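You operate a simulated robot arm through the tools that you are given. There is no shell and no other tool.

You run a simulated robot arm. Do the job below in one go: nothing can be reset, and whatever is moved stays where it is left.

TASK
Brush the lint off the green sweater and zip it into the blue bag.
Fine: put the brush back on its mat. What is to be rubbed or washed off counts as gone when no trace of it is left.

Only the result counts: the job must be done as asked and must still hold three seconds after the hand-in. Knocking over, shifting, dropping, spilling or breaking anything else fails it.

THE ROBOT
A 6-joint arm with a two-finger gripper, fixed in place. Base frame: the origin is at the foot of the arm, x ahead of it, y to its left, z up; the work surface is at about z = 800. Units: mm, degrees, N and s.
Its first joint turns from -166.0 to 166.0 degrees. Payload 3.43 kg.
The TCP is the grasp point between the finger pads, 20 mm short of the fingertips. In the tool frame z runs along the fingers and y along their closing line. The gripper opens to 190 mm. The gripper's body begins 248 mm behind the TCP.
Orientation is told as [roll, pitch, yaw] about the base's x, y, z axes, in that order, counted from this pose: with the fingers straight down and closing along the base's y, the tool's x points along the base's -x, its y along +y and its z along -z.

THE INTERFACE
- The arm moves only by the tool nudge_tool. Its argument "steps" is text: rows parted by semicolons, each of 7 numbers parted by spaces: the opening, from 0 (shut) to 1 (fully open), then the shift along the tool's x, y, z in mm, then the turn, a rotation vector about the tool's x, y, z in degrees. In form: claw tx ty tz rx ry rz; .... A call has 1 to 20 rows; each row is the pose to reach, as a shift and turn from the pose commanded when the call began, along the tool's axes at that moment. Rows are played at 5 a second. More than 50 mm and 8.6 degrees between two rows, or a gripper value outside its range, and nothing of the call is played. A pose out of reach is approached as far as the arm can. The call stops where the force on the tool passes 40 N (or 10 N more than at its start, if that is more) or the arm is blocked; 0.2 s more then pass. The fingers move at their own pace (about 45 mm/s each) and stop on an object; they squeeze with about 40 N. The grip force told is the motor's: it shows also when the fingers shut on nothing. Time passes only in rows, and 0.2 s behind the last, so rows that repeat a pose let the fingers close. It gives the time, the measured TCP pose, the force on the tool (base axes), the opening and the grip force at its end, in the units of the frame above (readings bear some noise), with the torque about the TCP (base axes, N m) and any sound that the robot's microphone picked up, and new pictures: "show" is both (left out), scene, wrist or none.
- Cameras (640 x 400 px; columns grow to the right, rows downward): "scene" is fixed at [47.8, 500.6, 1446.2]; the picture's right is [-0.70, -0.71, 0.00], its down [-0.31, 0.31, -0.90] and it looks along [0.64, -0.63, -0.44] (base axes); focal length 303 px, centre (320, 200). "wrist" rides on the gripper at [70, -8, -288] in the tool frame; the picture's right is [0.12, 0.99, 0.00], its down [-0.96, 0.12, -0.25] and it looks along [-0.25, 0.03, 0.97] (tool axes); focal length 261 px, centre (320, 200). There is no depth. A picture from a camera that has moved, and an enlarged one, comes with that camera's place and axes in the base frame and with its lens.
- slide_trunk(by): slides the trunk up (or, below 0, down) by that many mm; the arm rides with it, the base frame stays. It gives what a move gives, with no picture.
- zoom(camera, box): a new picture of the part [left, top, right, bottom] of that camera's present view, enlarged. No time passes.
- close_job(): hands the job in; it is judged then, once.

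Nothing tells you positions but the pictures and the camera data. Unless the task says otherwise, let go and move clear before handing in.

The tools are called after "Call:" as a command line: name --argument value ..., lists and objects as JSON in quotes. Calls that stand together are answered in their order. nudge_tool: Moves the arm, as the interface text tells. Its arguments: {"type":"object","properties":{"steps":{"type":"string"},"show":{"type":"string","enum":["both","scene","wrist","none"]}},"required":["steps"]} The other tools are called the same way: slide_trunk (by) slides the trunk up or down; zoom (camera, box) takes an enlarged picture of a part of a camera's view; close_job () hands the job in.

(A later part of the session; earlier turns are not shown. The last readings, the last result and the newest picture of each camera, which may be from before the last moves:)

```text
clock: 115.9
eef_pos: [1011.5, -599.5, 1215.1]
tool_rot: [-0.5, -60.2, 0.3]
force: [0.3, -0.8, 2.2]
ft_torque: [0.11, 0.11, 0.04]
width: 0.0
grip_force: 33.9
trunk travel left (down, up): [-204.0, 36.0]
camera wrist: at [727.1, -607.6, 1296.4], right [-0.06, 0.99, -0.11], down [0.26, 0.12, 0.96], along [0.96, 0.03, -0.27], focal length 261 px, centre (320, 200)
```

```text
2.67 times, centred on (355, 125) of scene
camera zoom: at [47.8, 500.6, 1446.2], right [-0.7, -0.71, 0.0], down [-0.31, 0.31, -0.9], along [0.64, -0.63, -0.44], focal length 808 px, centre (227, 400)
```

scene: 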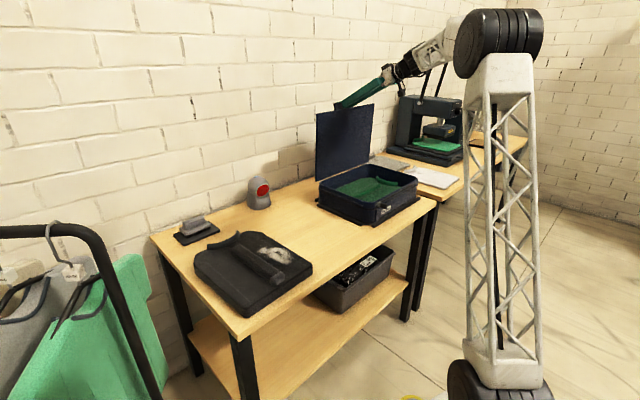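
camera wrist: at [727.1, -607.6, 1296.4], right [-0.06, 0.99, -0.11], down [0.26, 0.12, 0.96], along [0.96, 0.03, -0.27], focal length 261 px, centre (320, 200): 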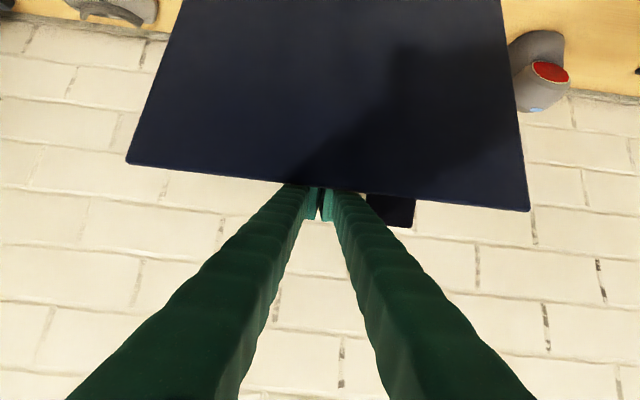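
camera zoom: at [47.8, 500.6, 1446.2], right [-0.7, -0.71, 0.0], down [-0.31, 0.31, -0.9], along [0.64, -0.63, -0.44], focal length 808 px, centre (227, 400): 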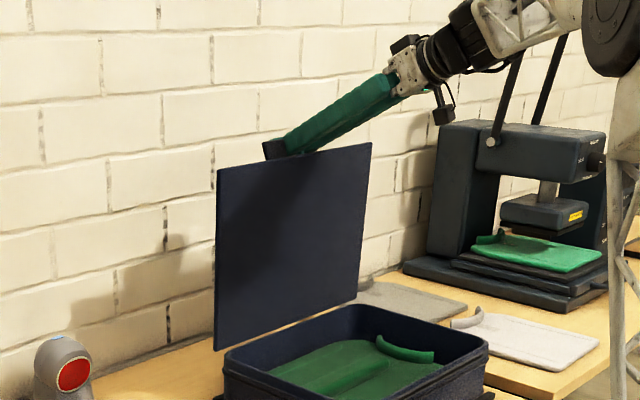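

The lid follows and is now about vertical. Continuing a little further and watching whether it starts to fall.

Call:
nudge_tool --steps "0 7.9 0 -11.6 0 0 0; 0 15.9 0 -23.2 0 0 0; 0 24.9 0 -35.3 0 0 0; 0 33.1 0 -45.6 0 0 0; 0 33.1 0 -45.6 0 0 0"

Call:
zoom --camera "scene" --box '[290, 50, 420, 200]'

```text
clock: 117.1
eef_pos: [954.9, -599.2, 1209.2]
tool_rot: [-0.4, -60.2, 0.4]
force: [-2.3, 1.3, 7.1]
ft_torque: [0.13, 0.28, -0.04]
width: 5.8
grip_force: 34.1
trunk travel left (down, up): [-204.0, 36.0]
camera wrist: at [671.1, -607.8, 1290.0], right [-0.06, 0.99, -0.11], down [0.26, 0.12, 0.96], along [0.96, 0.03, -0.27], focal length 261 px, centre (320, 200)
```

scene: 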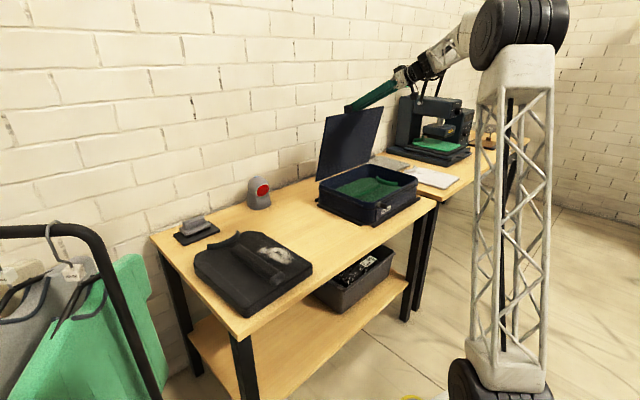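
wrist: 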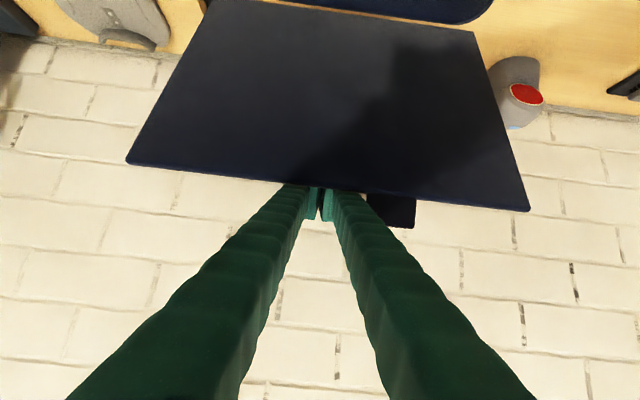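

```text
2.67 times, centred on (355, 125) of scene
camera zoom: at [47.8, 500.6, 1446.2], right [-0.7, -0.71, 0.0], down [-0.31, 0.31, -0.9], along [0.64, -0.63, -0.44], focal length 808 px, centre (227, 400)
```

zoom: 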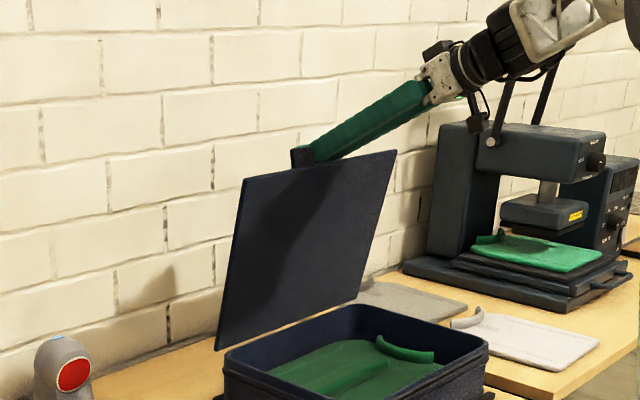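

The lid has friction and stays against the fingers, so it can be guided down in a controlled way. Continuing along the arc.

Call:
nudge_tool --steps "0 7 0 -7.5 0 0 0; 0 13.9 0 -15.1 0 0 0; 0 21 0 -22 0 0 0; 0 28.1 0 -28.8 0 0 0; 0 38.7 0 -37.2 0 0 0; 0 49.2 0 -45.5 0 0 0; 0 60 0 -53.2 0 0 0; 0 70.7 0 -60.9 0 0 0; 0 82.6 0 -67.6 0 0 0; 0 94.5 0 -74.3 0 0 0; 0 94.5 0 -74.3 0 0 0"

Call:
zoom --camera "scene" --box '[290, 50, 430, 220]'

```text
clock: 119.5
eef_pos: [842.8, -600.5, 1163.3]
tool_rot: [-0.4, -60.2, 0.4]
force: [-0.6, -0.2, -0.4]
ft_torque: [0.03, -0.01, -0.01]
width: 0.0
grip_force: 35.0
trunk travel left (down, up): [-204.0, 36.0]
camera wrist: at [558.3, -608.5, 1244.0], right [-0.06, 0.99, -0.11], down [0.26, 0.12, 0.96], along [0.96, 0.03, -0.27], focal length 261 px, centre (320, 200)
```

scene: 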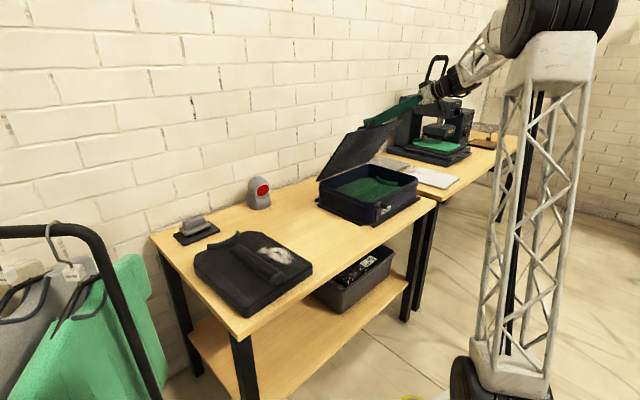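
wrist: 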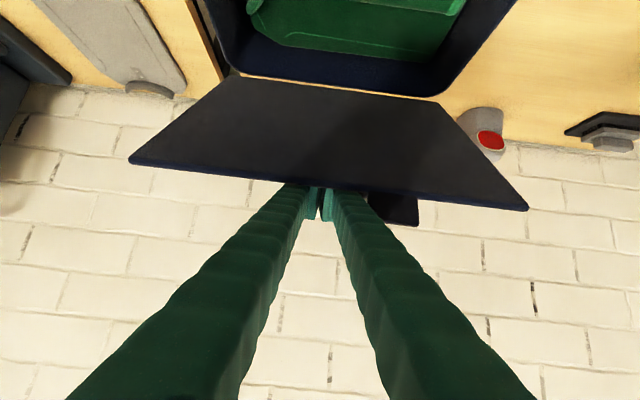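

```text
2.35 times, centred on (360, 135) of scene
camera zoom: at [47.8, 500.6, 1446.2], right [-0.7, -0.71, 0.0], down [-0.31, 0.31, -0.9], along [0.64, -0.63, -0.44], focal length 713 px, centre (226, 353)
```

zoom: 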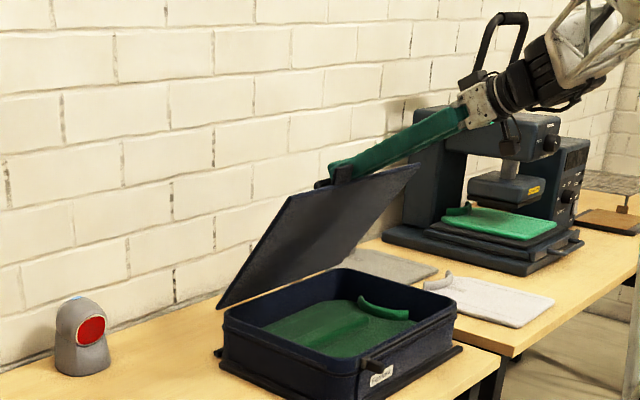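

Now about halfway. Continuing down to roughly 30°.

Call:
nudge_tool --steps "0 11.7 0 -5.4 0 0 0; 0 23.5 0 -10.7 0 0 0; 0 36 0 -15.6 0 0 0; 0 48.7 0 -20.5 0 0 0; 0 61.8 0 -23.6 0 0 0; 0 74.9 0 -26.7 0 0 0; 0 88 0 -28.9 0 0 0; 0 101.2 0 -31.1 0 0 0; 0 114.6 0 -32.1 0 0 0; 0 128 0 -33.1 0 0 0; 0 128 0 -33.1 0 0 0"

Call:
zoom --camera "scene" --box '[300, 80, 440, 230]'

```text
clock: 121.9
eef_pos: [748.1, -598.0, 1067.4]
tool_rot: [-0.3, -60.2, 0.5]
force: [-20.9, -6.9, 14.6]
ft_torque: [-0.07, -0.38, -0.08]
width: 6.0
grip_force: 34.0
trunk travel left (down, up): [-204.0, 36.0]
camera wrist: at [464.0, -606.2, 1148.0], right [-0.06, 0.99, -0.11], down [0.26, 0.12, 0.96], along [0.96, 0.03, -0.27], focal length 261 px, centre (320, 200)
```

scene: 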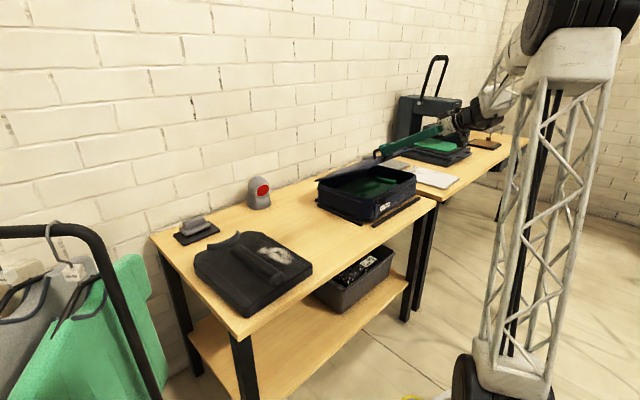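
wrist: 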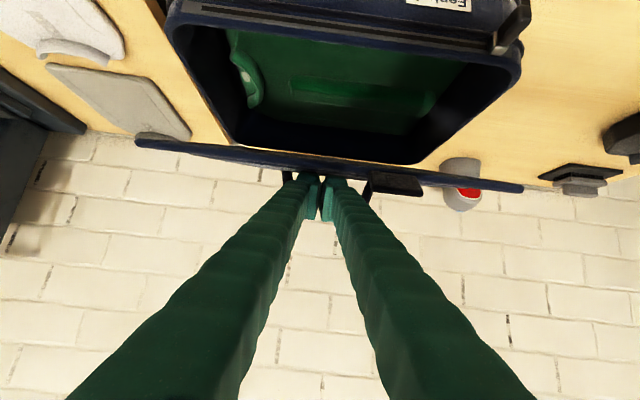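

```text
2.67 times, centred on (370, 155) of scene
camera zoom: at [47.8, 500.6, 1446.2], right [-0.7, -0.71, 0.0], down [-0.31, 0.31, -0.9], along [0.64, -0.63, -0.44], focal length 808 px, centre (187, 320)
```

zoom: 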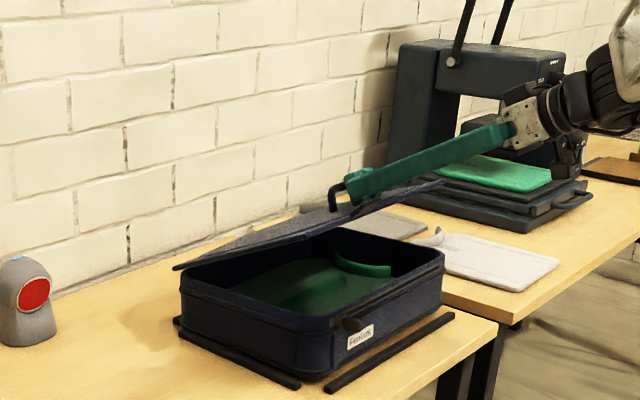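

I see a black loop (a handle on the lid's outer face) near the fingertips, and there is a noticeable force. I'll look more closely.

Call:
zoom --camera "scene" --box '[355, 130, 415, 180]'

Call:
zoom --camera "wrist" --box '[240, 120, 440, 240]'

```text
8.00 times, centred on (385, 155) of scene
camera zoom: at [47.8, 500.6, 1446.2], right [-0.7, -0.71, 0.0], down [-0.31, 0.31, -0.9], along [0.64, -0.63, -0.44], focal length 2424 px, centre (-200, 560)
```

zoom: 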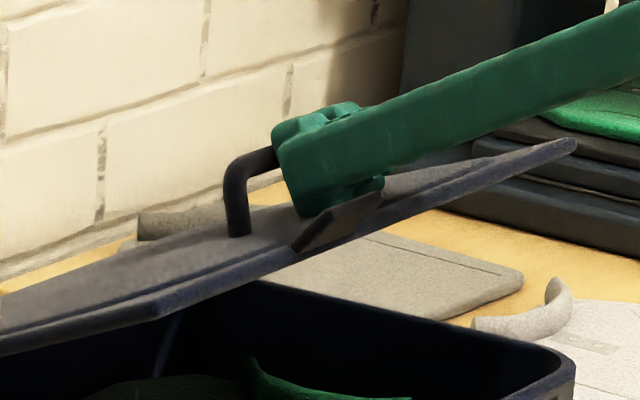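

```text
3.20 times, centred on (340, 180) of wrist
camera zoom: at [464.0, -606.2, 1148.0], right [-0.06, 0.99, -0.11], down [0.26, 0.12, 0.96], along [0.96, 0.03, -0.27], focal length 834 px, centre (256, 264)
```

zoom: 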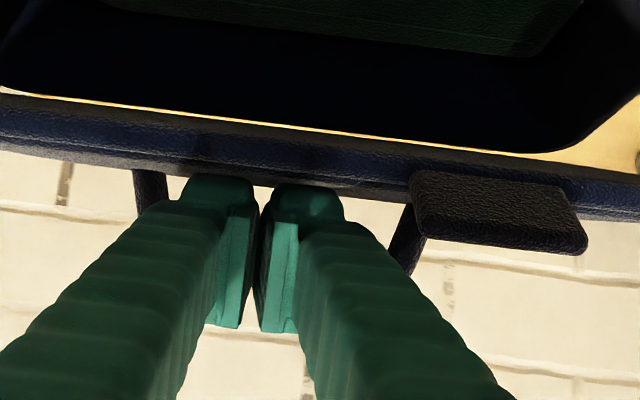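

There's a U-shaped carry handle on the lid just ahead of my fingertips, and they're butting against it. I'll back off along the tool axis.

Call:
nudge_tool --steps "0 -1 0 -8 0 0 0; 0 -2 0 -16 0 0 0; 0 -3 0 -24 0 0 0; 0 -3 0 -24 0 0 0"

Call:
zoom --camera "scene" --box '[340, 125, 430, 195]'

Call:
zoom --camera "wrist" --box '[240, 120, 440, 240]'

```text
clock: 122.9
eef_pos: [731.5, -597.3, 1080.8]
tool_rot: [-0.2, -60.3, 0.5]
force: [-0.6, -0.2, -0.1]
ft_torque: [-0.02, 0.04, -0.04]
width: 0.0
grip_force: 34.4
trunk travel left (down, up): [-204.0, 36.0]
camera wrist: at [447.9, -606.3, 1162.8], right [-0.06, 0.99, -0.11], down [0.26, 0.12, 0.96], along [0.96, 0.03, -0.27], focal length 261 px, centre (320, 200)
```

scene: 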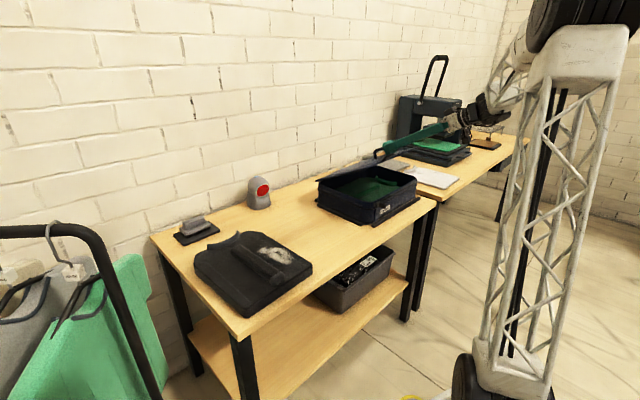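
wrist: 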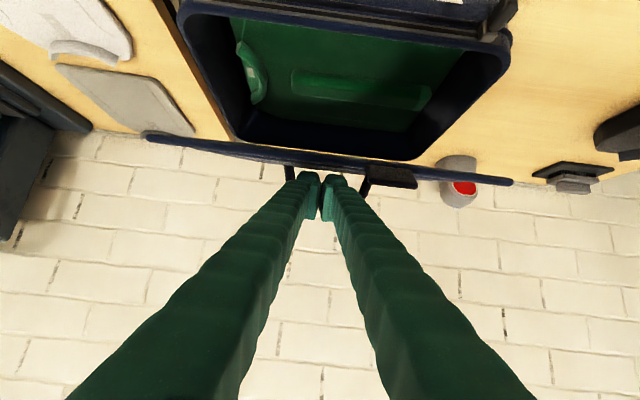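

```text
5.71 times, centred on (385, 160) of scene
camera zoom: at [47.8, 500.6, 1446.2], right [-0.7, -0.71, 0.0], down [-0.31, 0.31, -0.9], along [0.64, -0.63, -0.44], focal length 1732 px, centre (-51, 429)
```

zoom: 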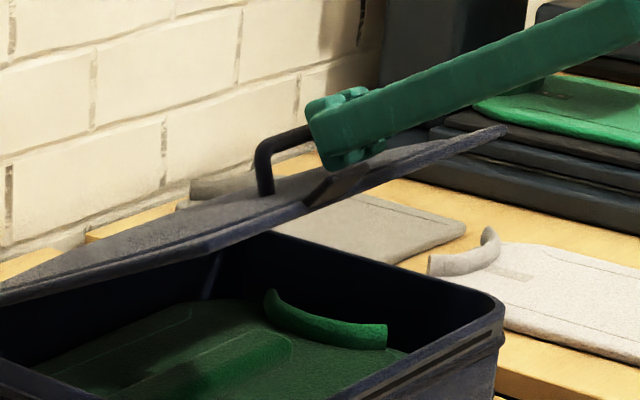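

```text
3.20 times, centred on (340, 180) of wrist
camera zoom: at [447.9, -606.3, 1162.8], right [-0.06, 0.99, -0.11], down [0.26, 0.12, 0.96], along [0.96, 0.03, -0.27], focal length 834 px, centre (256, 264)
```

zoom: 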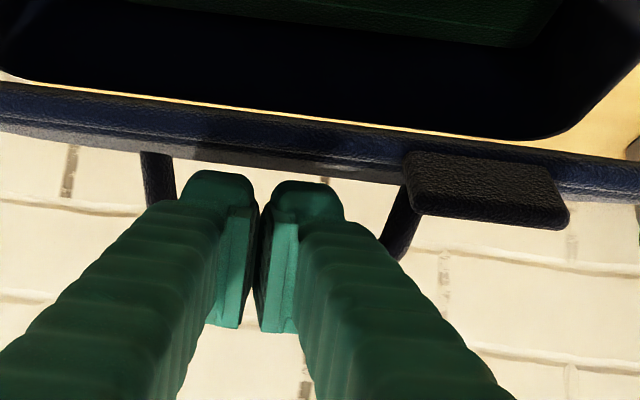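

The lid is holding at about 28°, and the hand is clear. I'll lift, point the tool straight down, and press near the lid's front edge from above instead.

Call:
nudge_tool --steps "0 -8 -0.5 -12 0 4 0; 0 -16 -1 -24 0 11 0; 0 -24 -1.5 -34 0 18 0; 0 -31 -2 -44 0 26 0; 0 -38 -2.3 -52 0 34 0; 0 -45.3 -2.7 -61.7 0 42 0; 0 -45.3 -2.7 -61.7 0 50 0; 0 -45.3 -2.7 -61.7 0 57 0; 0 -45.3 -2.7 -61.7 0 60.2 0; 0 -45.3 -2.7 -61.7 0 60.2 0"

Call:
zoom --camera "scene" --box '[310, 80, 440, 230]'

Call:
zoom --camera "wrist" --box '[120, 60, 460, 300]'

```text
clock: 125.1
eef_pos: [700.8, -601.8, 1151.5]
tool_rot: [-0.2, -0.1, 0.0]
force: [0.6, -0.1, 0.6]
ft_torque: [-0.01, 0.02, -0.02]
width: 0.0
grip_force: 34.3
trunk travel left (down, up): [-204.0, 36.0]
camera wrist: at [630.9, -609.3, 1439.0], right [-0.12, 0.99, 0.0], down [0.96, 0.12, 0.25], along [0.24, 0.03, -0.97], focal length 261 px, centre (320, 200)
```

scene: 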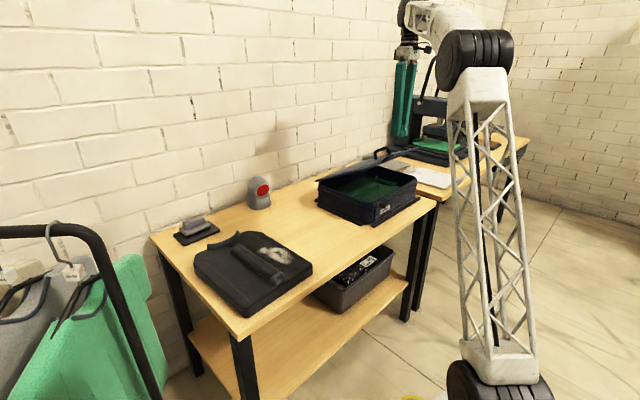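
wrist: 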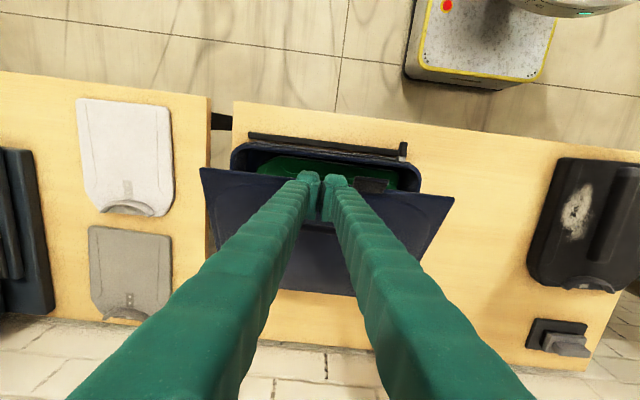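

```text
2.67 times, centred on (375, 155) of scene
camera zoom: at [47.8, 500.6, 1446.2], right [-0.7, -0.71, 0.0], down [-0.31, 0.31, -0.9], along [0.64, -0.63, -0.44], focal length 808 px, centre (173, 320)
```

zoom: 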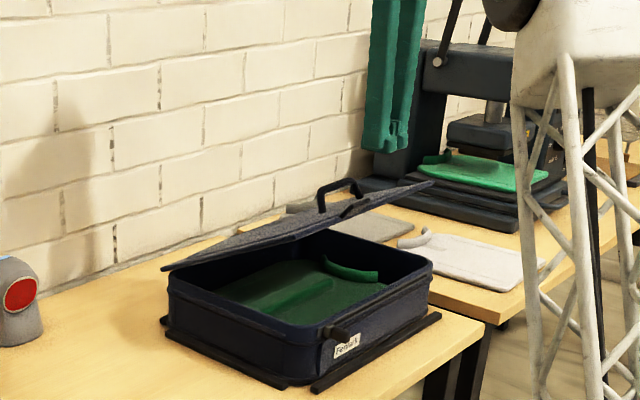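

```text
1.67 times, centred on (290, 180) of wrist
camera zoom: at [630.9, -609.3, 1439.0], right [-0.12, 0.99, 0.0], down [0.96, 0.12, 0.25], along [0.24, 0.03, -0.97], focal length 434 px, centre (370, 233)
```

zoom: 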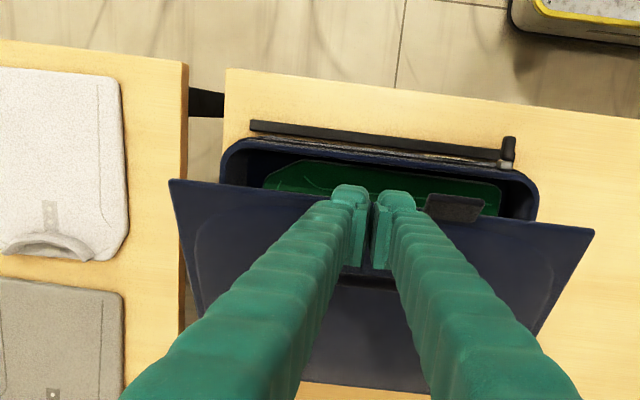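

I can see the handle at mid-lid and about 60–90 mm behind the front edge is free. I'll bring the closed fingertips just above the lid between the front edge and the handle.

Call:
nudge_tool --steps "0 -20 1 20 0 0 0; 0 -41.7 1.8 40 0 0 0; 0 -41.7 1.8 64 0 0 0; 0 -41.7 1.8 64 0 0 0; 0 -41.7 1.8 64 0 0 0"

Call:
zoom --camera "scene" --box '[330, 110, 430, 200]'

Call:
zoom --camera "wrist" --box '[160, 60, 480, 260]'

```text
clock: 126.3
eef_pos: [740.6, -601.1, 1089.0]
tool_rot: [-0.1, 0.1, 0.1]
force: [0.3, 0.2, 0.1]
ft_torque: [-0.01, -0.01, -0.03]
width: 0.0
grip_force: 34.3
trunk travel left (down, up): [-204.0, 36.0]
camera wrist: at [670.1, -608.3, 1375.4], right [-0.12, 0.99, 0.0], down [0.96, 0.12, 0.25], along [0.25, 0.03, -0.97], focal length 261 px, centre (320, 200)
```

scene: 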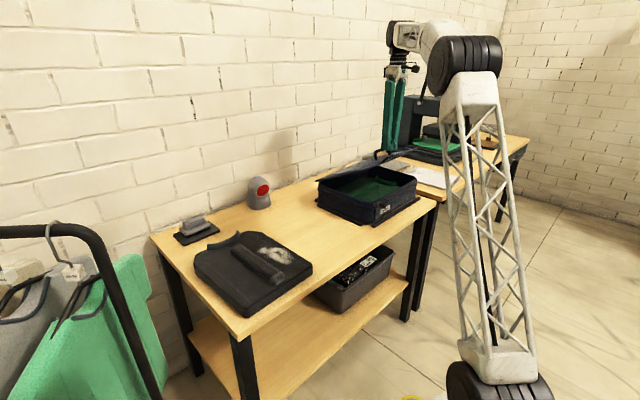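
wrist: 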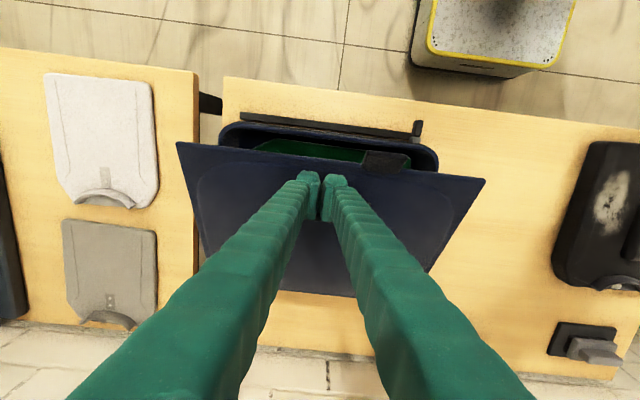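

```text
4.44 times, centred on (380, 155) of scene
camera zoom: at [47.8, 500.6, 1446.2], right [-0.7, -0.71, 0.0], down [-0.31, 0.31, -0.9], along [0.64, -0.63, -0.44], focal length 1347 px, centre (53, 400)
```

zoom: 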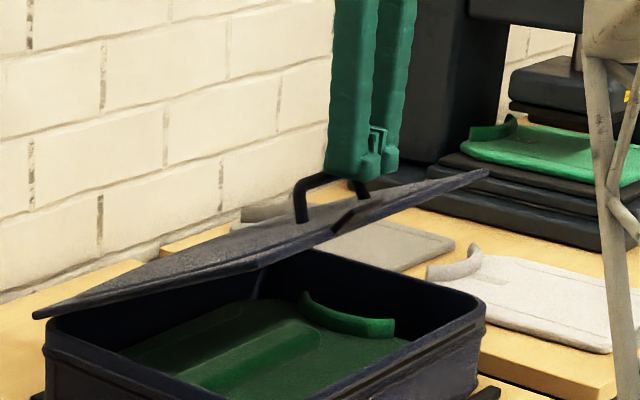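

```text
2.00 times, centred on (320, 160) of wrist
camera zoom: at [670.1, -608.3, 1375.4], right [-0.12, 0.99, 0.0], down [0.96, 0.12, 0.25], along [0.25, 0.03, -0.97], focal length 521 px, centre (320, 280)
```

zoom: 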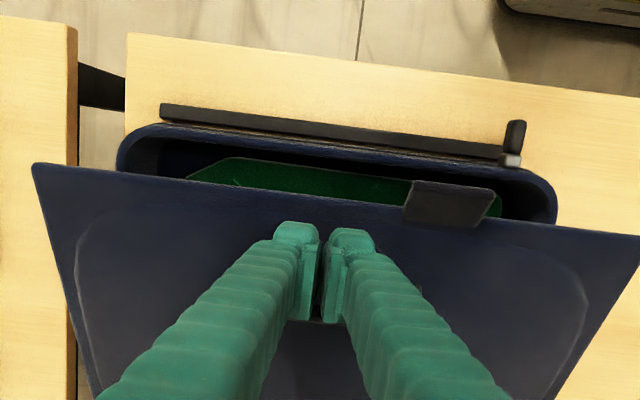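

The handle (y≈-640…-538, standing ~40 mm up) is very close to the fingers here. I'll move sideways to y≈-465, clear of the handle and tab, and press there.

Call:
nudge_tool --steps "0 0 0 -30 0 0 0; 0 0 45 -32 0 0 0; 0 0 90 -32 0 0 0; 0 0 136 -32 0 0 0; 0 0 136 -10 0 0 0; 0 0 136 2 0 0 0; 0 0 136 2 0 0 0"

Call:
zoom --camera "scene" --box '[310, 110, 430, 210]'

Call:
zoom --camera "wrist" --box '[100, 60, 420, 260]'

```text
clock: 127.9
eef_pos: [739.7, -463.8, 1085.1]
tool_rot: [-0.2, 0.1, 0.1]
force: [-0.1, 0.1, -0.9]
ft_torque: [0.01, 0.01, -0.02]
width: 0.0
grip_force: 33.6
trunk travel left (down, up): [-204.0, 36.0]
camera wrist: at [671.1, -471.5, 1373.3], right [-0.12, 0.99, 0.0], down [0.96, 0.12, 0.25], along [0.25, 0.03, -0.97], focal length 261 px, centre (320, 200)
```

scene: 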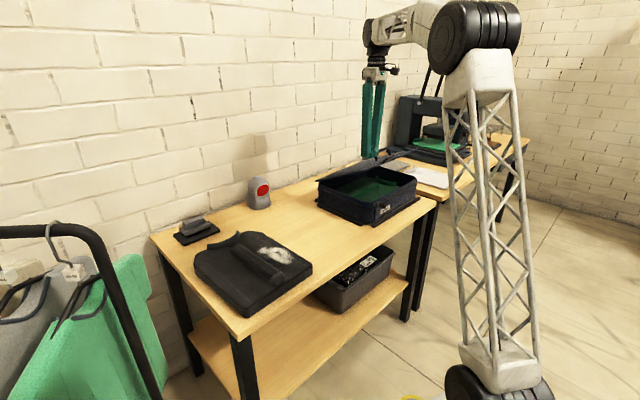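
wrist: 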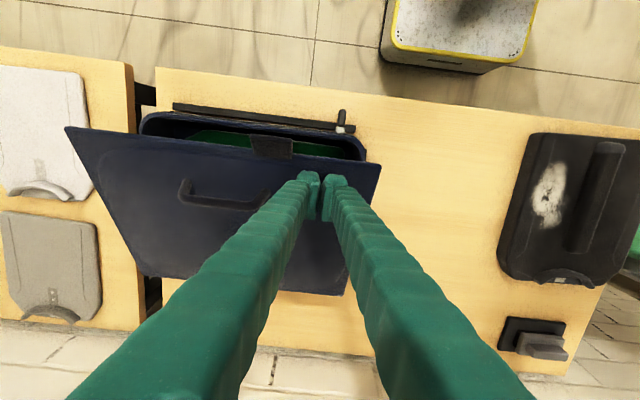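

```text
4.00 times, centred on (370, 160) of scene
camera zoom: at [47.8, 500.6, 1446.2], right [-0.7, -0.71, 0.0], down [-0.31, 0.31, -0.9], along [0.64, -0.63, -0.44], focal length 1212 px, centre (120, 360)
```

zoom: 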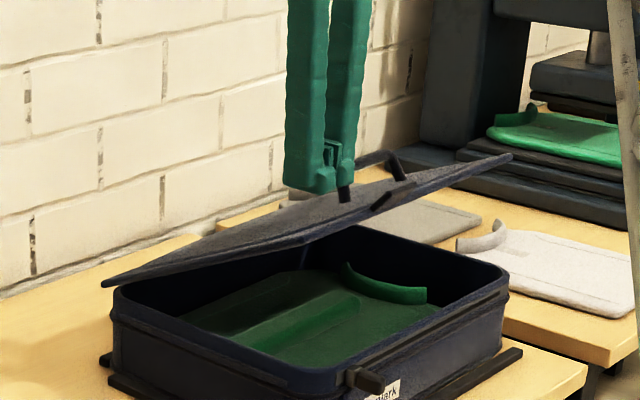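

```text
2.00 times, centred on (260, 160) of wrist
camera zoom: at [671.1, -471.5, 1373.3], right [-0.12, 0.99, 0.0], down [0.96, 0.12, 0.25], along [0.25, 0.03, -0.97], focal length 521 px, centre (440, 280)
```

zoom: 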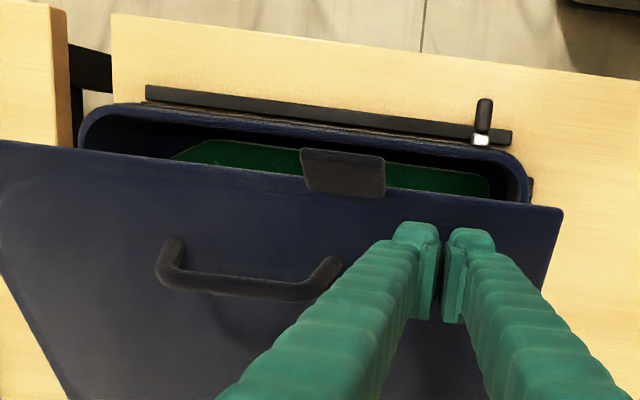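

Clear of the handle and tab now. Pressing the lid down gently along its arc.

Call:
nudge_tool --steps "0 0 0 8 0 0 0; 0 0 0 16 0 0 0; 0 3 0 25 0 0 0; 0 6.6 0 34 0 0 0; 0 10.5 0 43 0 0 0; 0 15 0 52 0 0 0; 0 19 0 64 0 0 0; 0 23.3 0 76 0 0 0; 0 23.3 0 76 0 0 0"

Call:
zoom --camera "scene" --box '[310, 110, 430, 230]'

Call:
zoom --camera "wrist" --box '[100, 60, 420, 260]'

```text
clock: 129.9
eef_pos: [718.7, -464.9, 1009.4]
tool_rot: [-0.2, 0.0, 0.1]
force: [-0.5, 0.5, 0.5]
ft_torque: [0.03, -0.01, 0.01]
width: 0.2
grip_force: 34.2
trunk travel left (down, up): [-204.0, 36.0]
camera wrist: at [649.4, -472.3, 1296.8], right [-0.12, 0.99, 0.0], down [0.96, 0.12, 0.25], along [0.25, 0.03, -0.97], focal length 261 px, centre (320, 200)
```

scene: 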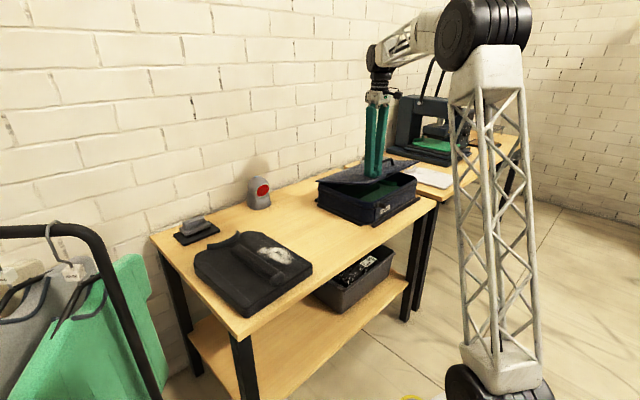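
wrist: 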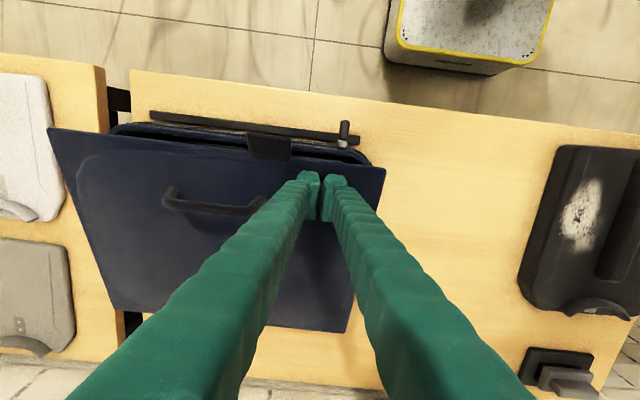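

```text
3.33 times, centred on (370, 170) of scene
camera zoom: at [47.8, 500.6, 1446.2], right [-0.7, -0.71, 0.0], down [-0.31, 0.31, -0.9], along [0.64, -0.63, -0.44], focal length 1010 px, centre (153, 300)
```

zoom: 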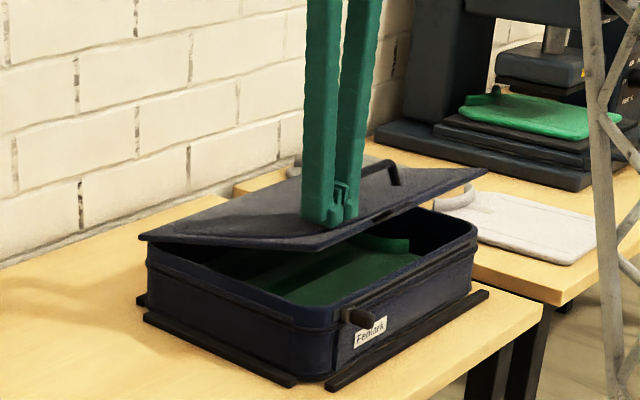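

```text
2.00 times, centred on (260, 160) of wrist
camera zoom: at [649.4, -472.3, 1296.8], right [-0.12, 0.99, 0.0], down [0.96, 0.12, 0.25], along [0.25, 0.03, -0.97], focal length 521 px, centre (440, 280)
```

zoom: 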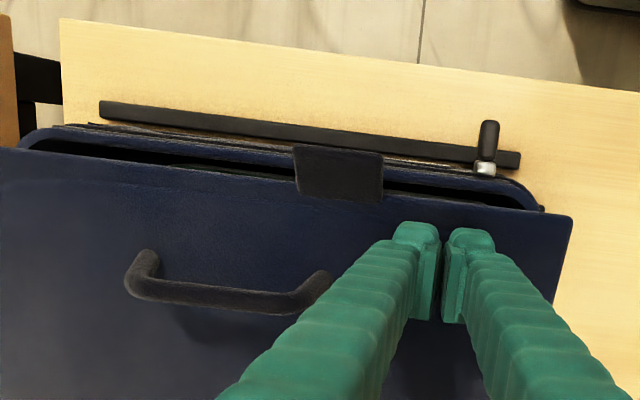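

The lid follows smoothly. Pressing it the rest of the way shut.

Call:
nudge_tool --steps "0 4.5 0 12 0 0 0; 0 8.7 0 24 0 0 0; 0 11 0 36 0 0 0; 0 12.7 0 48 0 0 0; 0 13.5 0 58 0 0 0; 0 13.5 0 58 0 0 0"

Call:
zoom --camera "scene" --box '[310, 110, 430, 230]'

Call:
zoom --camera "wrist" --box '[100, 60, 420, 260]'

```text
clock: 131.3
eef_pos: [703.7, -465.2, 950.1]
tool_rot: [-0.2, -0.1, 0.2]
force: [0.3, 0.1, -0.5]
ft_torque: [0.01, 0.03, -0.03]
width: 0.0
grip_force: 34.3
trunk travel left (down, up): [-204.0, 36.0]
camera wrist: at [633.2, -472.1, 1238.0], right [-0.12, 0.99, 0.0], down [0.96, 0.12, 0.25], along [0.25, 0.03, -0.97], focal length 261 px, centre (320, 200)
```

scene: 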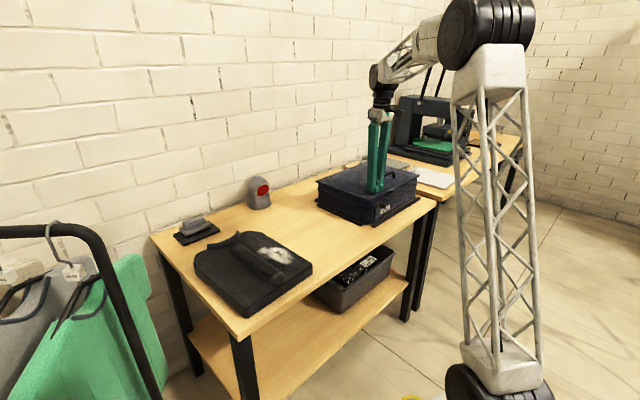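
wrist: 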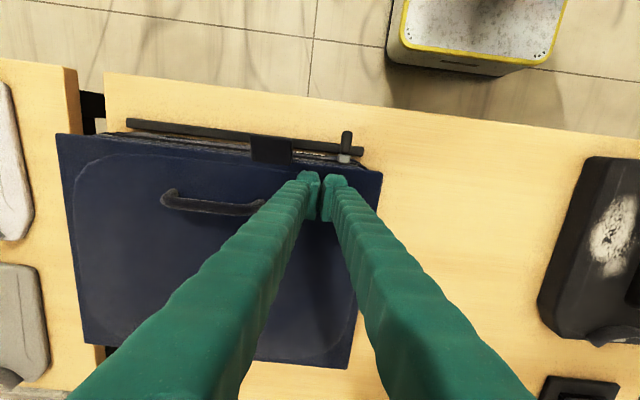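

```text
3.33 times, centred on (370, 170) of scene
camera zoom: at [47.8, 500.6, 1446.2], right [-0.7, -0.71, 0.0], down [-0.31, 0.31, -0.9], along [0.64, -0.63, -0.44], focal length 1010 px, centre (153, 300)
```

zoom: 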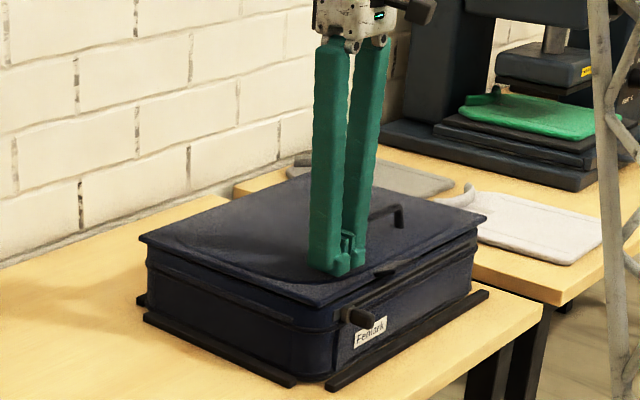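

```text
2.00 times, centred on (260, 160) of wrist
camera zoom: at [633.2, -472.1, 1238.0], right [-0.12, 0.99, 0.0], down [0.96, 0.12, 0.25], along [0.25, 0.03, -0.97], focal length 521 px, centre (440, 280)
```

zoom: 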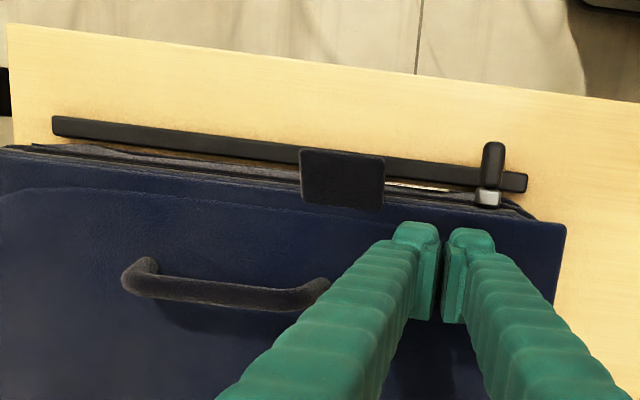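

Almost shut. Pressing the last bit until there's firm resistance.

Call:
nudge_tool --steps "0 0.3 0 4 0 0 0; 0 0.6 0 8 0 0 0; 0 0.8 0 12 0 0 0; 0 0.8 0 15 0 0 0; 0 0.8 0 15 0 0 0" --show "none"

Call:
zoom --camera "scene" --box '[310, 150, 430, 230]'

```text
clock: 132.1
eef_pos: [702.7, -464.9, 945.2]
tool_rot: [-0.4, -0.3, 0.1]
force: [-10.6, 6.0, 26.3]
ft_torque: [0.21, -0.23, 0.05]
width: 6.1
grip_force: 35.0
trunk travel left (down, up): [-204.0, 36.0]
stopped in row 4: the force on the tool passed its limit at 45 N (the readings are from after the stop); the commanded pose is now the measured one
```

```text
5.00 times, centred on (370, 190) of scene
camera zoom: at [47.8, 500.6, 1446.2], right [-0.7, -0.71, 0.0], down [-0.31, 0.31, -0.9], along [0.64, -0.63, -0.44], focal length 1515 px, centre (70, 250)
```

zoom: 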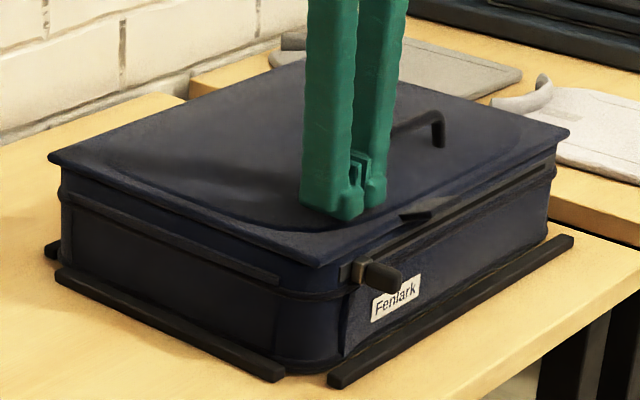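

The lid is closed flush (top at z≈925). I'll lift off, move back, and study the zip slider and its track.

Call:
nudge_tool --steps "0 0 0 -20 0 0 0; 0 0 0 -60 0 0 0; 0 40 0 -90 0 0 0; 0 80 0 -110 0 0 0; 0 120 0 -120 0 0 0; 0 160 -20 -120 0 0 0; 0 200 -40 -120 0 0 0; 0 200 -60 -120 0 0 0; 0 200 -60 -120 0 0 0"

Call:
zoom --camera "scene" --box '[340, 160, 430, 230]'

Call:
zoom --camera "wrist" --box '[120, 150, 440, 330]'

```text
clock: 134.1
eef_pos: [503.6, -528.0, 1063.7]
tool_rot: [-0.2, -0.2, 0.1]
force: [-0.1, 1.0, -0.3]
ft_torque: [0.01, -0.01, -0.01]
width: 0.0
grip_force: 33.9
trunk travel left (down, up): [-204.0, 36.0]
camera wrist: at [432.7, -533.2, 1350.7], right [-0.12, 0.99, -0.01], down [0.96, 0.12, 0.25], along [0.25, 0.02, -0.97], focal length 261 px, centre (320, 200)
```

scene: 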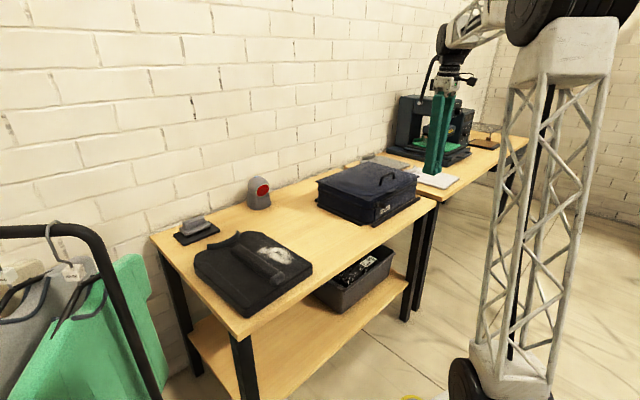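
wrist: 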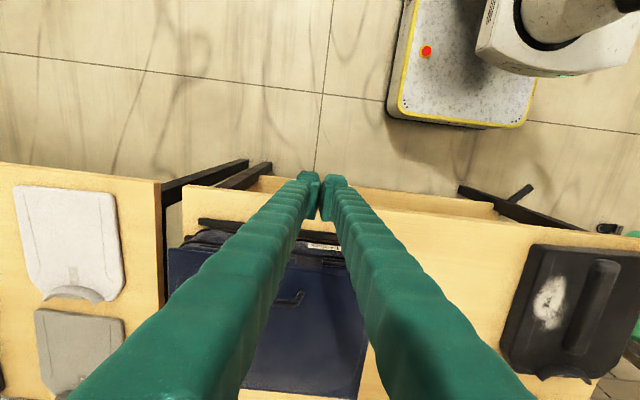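

```text
5.71 times, centred on (385, 195) of scene
camera zoom: at [47.8, 500.6, 1446.2], right [-0.7, -0.71, 0.0], down [-0.31, 0.31, -0.9], along [0.64, -0.63, -0.44], focal length 1732 px, centre (-51, 229)
```

zoom: 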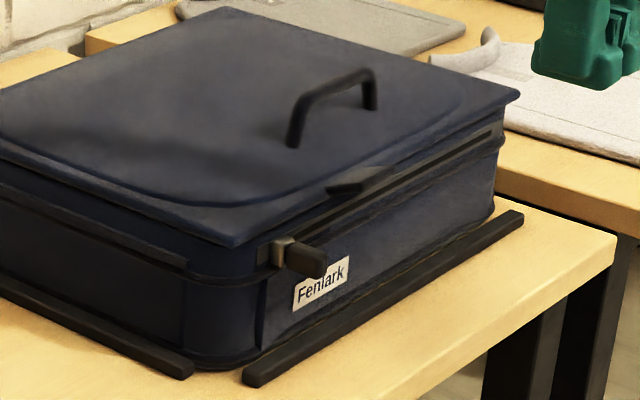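

```text
2.00 times, centred on (280, 240) of wrist
camera zoom: at [432.7, -533.2, 1350.7], right [-0.12, 0.99, -0.01], down [0.96, 0.12, 0.25], along [0.25, 0.02, -0.97], focal length 521 px, centre (400, 120)
```

zoom: 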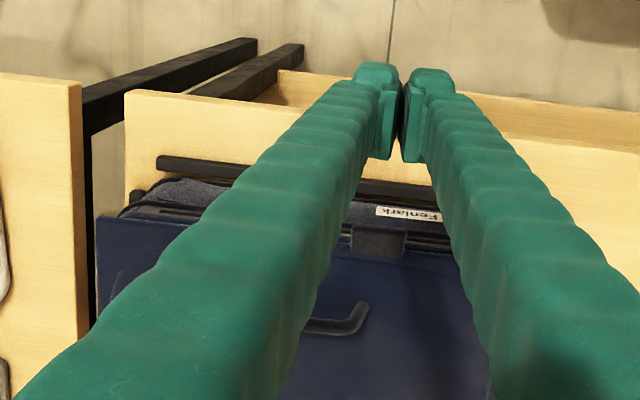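

Call:
zoom --camera "scene" --box '[378, 175, 428, 212]'

Call:
zoom --camera "wrist" --box '[170, 200, 370, 330]'

```text
10.81 times, centred on (403, 194) of scene
camera zoom: at [47.8, 500.6, 1446.2], right [-0.7, -0.71, 0.0], down [-0.31, 0.31, -0.9], along [0.64, -0.63, -0.44], focal length 3276 px, centre (-577, 270)
```

zoom: 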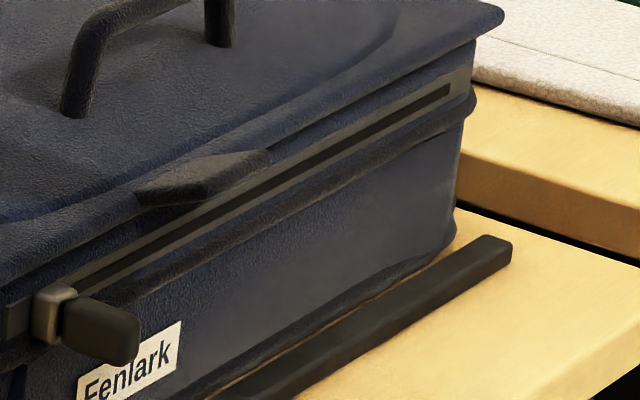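

```text
3.08 times, centred on (270, 265) of wrist
camera zoom: at [432.7, -533.2, 1350.7], right [-0.12, 0.99, -0.01], down [0.96, 0.12, 0.25], along [0.25, 0.02, -0.97], focal length 802 px, centre (474, 0)
```

zoom: 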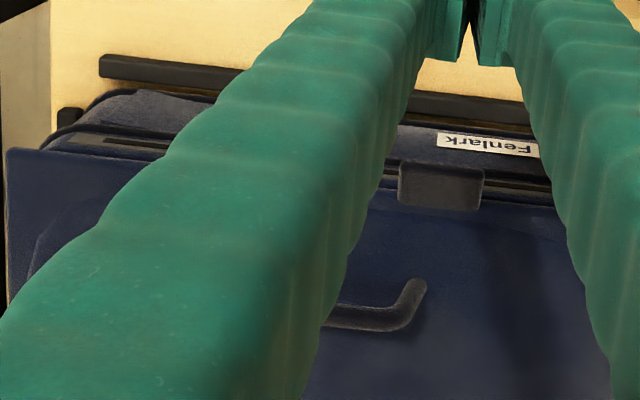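

Now it's clear: the slider's black pull sticks out to about x 628–656 at (y -439, z≈898), and the slot runs along the front to about y≈-727. The lid tab overhangs at x≥644, z≥918, y -553…-503, so I'll straddle the outer part of the pull with the fingers vertical at x≈620, just clear of the tab.

Call:
nudge_tool --steps "0.1 -30 22 16 0 0 0; 0.2 -60 44 32 0 0 0; 0.25 -90 66 48 0 0 0; 0.25 -116 88 64 0 0 0; 0.25 -116 88 90 0 0 0; 0.25 -116 88 90 0 0 0"

Call:
zoom --camera "wrist" --box '[200, 100, 440, 280]'

Call:
zoom --camera "scene" --box '[340, 130, 430, 220]'

```text
clock: 135.5
eef_pos: [622.3, -438.4, 971.8]
tool_rot: [-0.4, -0.1, 0.1]
force: [0.3, 0.5, -0.1]
ft_torque: [0.0, 0.01, -0.04]
width: 47.6
grip_force: 0.0
trunk travel left (down, up): [-204.0, 36.0]
camera wrist: at [551.0, -443.7, 1259.3], right [-0.12, 0.99, -0.01], down [0.96, 0.12, 0.25], along [0.25, 0.02, -0.97], focal length 261 px, centre (320, 200)
```

scene: 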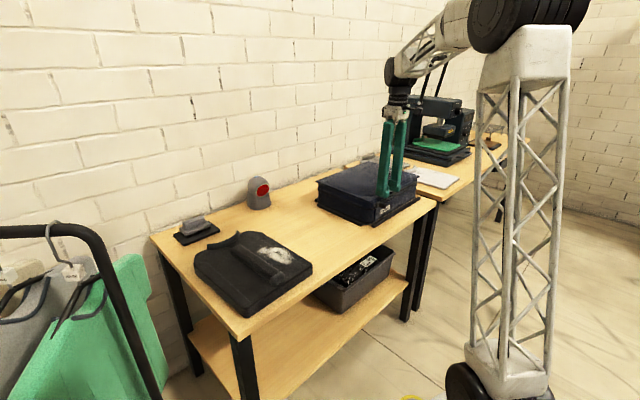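
wrist: 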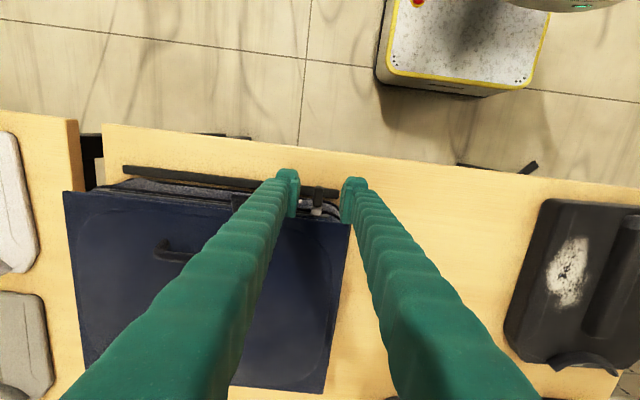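

```text
2.22 times, centred on (320, 190) of wrist
camera zoom: at [551.0, -443.7, 1259.3], right [-0.12, 0.99, -0.01], down [0.96, 0.12, 0.25], along [0.25, 0.02, -0.97], focal length 579 px, centre (320, 222)
```

zoom: 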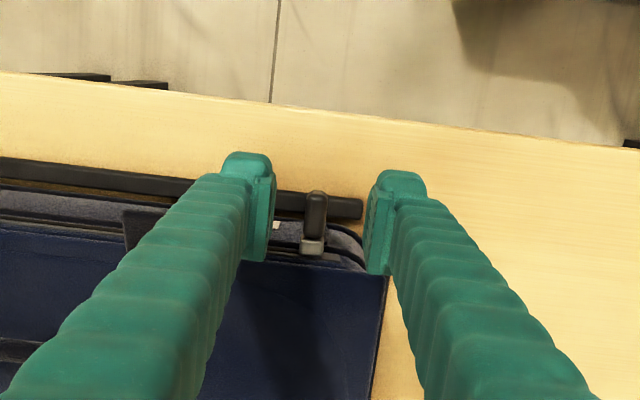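

```text
4.44 times, centred on (385, 175) of scene
camera zoom: at [47.8, 500.6, 1446.2], right [-0.7, -0.71, 0.0], down [-0.31, 0.31, -0.9], along [0.64, -0.63, -0.44], focal length 1347 px, centre (31, 311)
```

zoom: 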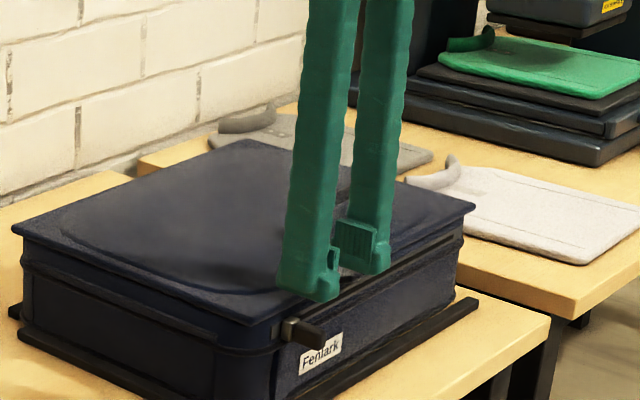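

The pull is centred between the fingers. Lowering around it, shifted 4 mm outward.

Call:
nudge_tool --steps "0.25 4 1 20 0 0 0; 0.25 4 1 40 0 0 0; 0.25 4 1 56 0 0 0; 0.25 4 1 66 0 0 0; 0.25 4 1 72 0 0 0; 0.25 4 1 72 0 0 0"

Call:
zoom --camera "wrist" --box '[200, 120, 440, 280]'

Call:
zoom --camera "scene" --box '[350, 160, 420, 220]'

```text
clock: 136.9
eef_pos: [618.1, -436.4, 899.0]
tool_rot: [-0.3, -0.2, 0.1]
force: [-0.2, 0.0, -0.1]
ft_torque: [0.01, -0.02, -0.03]
width: 47.6
grip_force: 0.0
trunk travel left (down, up): [-204.0, 36.0]
camera wrist: at [546.6, -442.5, 1186.8], right [-0.12, 0.99, -0.01], down [0.96, 0.12, 0.25], along [0.25, 0.02, -0.97], focal length 261 px, centre (320, 200)
```

scene: 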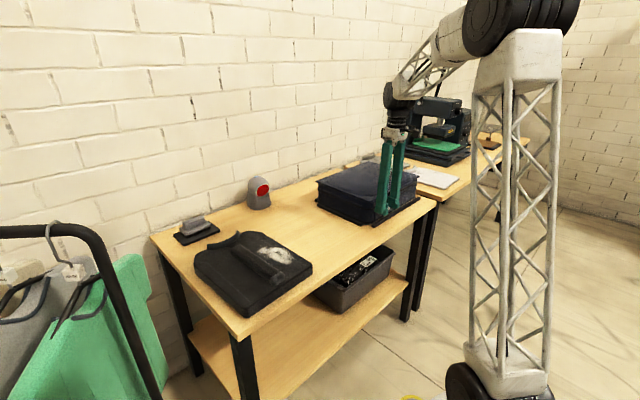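
wrist: 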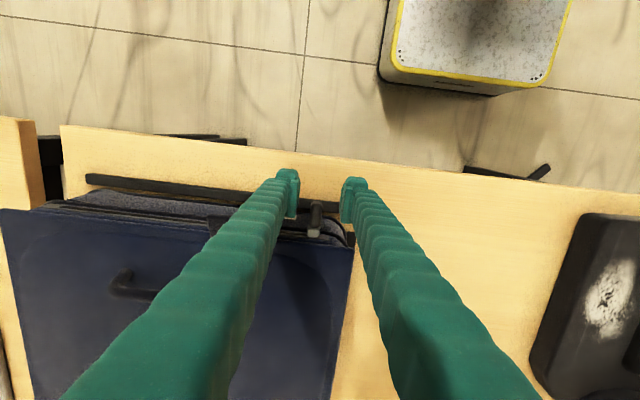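

```text
2.50 times, centred on (320, 200) of wrist
camera zoom: at [546.6, -442.5, 1186.8], right [-0.12, 0.99, -0.01], down [0.96, 0.12, 0.25], along [0.25, 0.02, -0.97], focal length 652 px, centre (320, 200)
```

zoom: 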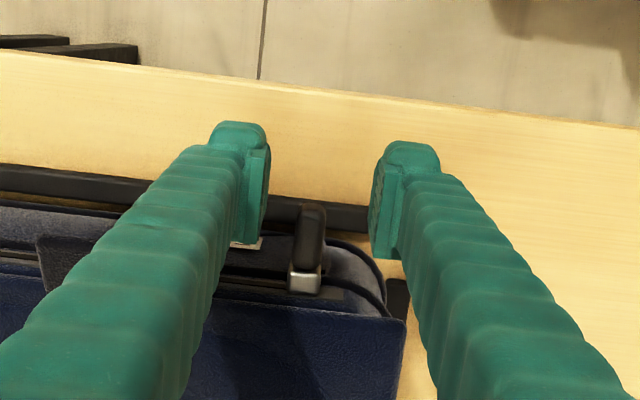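

```text
6.67 times, centred on (385, 190) of scene
camera zoom: at [47.8, 500.6, 1446.2], right [-0.7, -0.71, 0.0], down [-0.31, 0.31, -0.9], along [0.64, -0.63, -0.44], focal length 2020 px, centre (-113, 267)
```

zoom: 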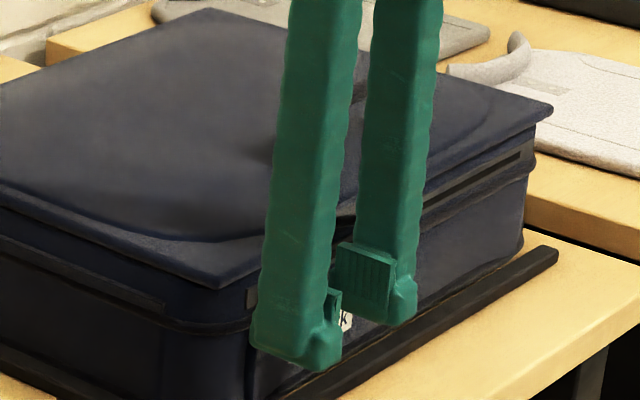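

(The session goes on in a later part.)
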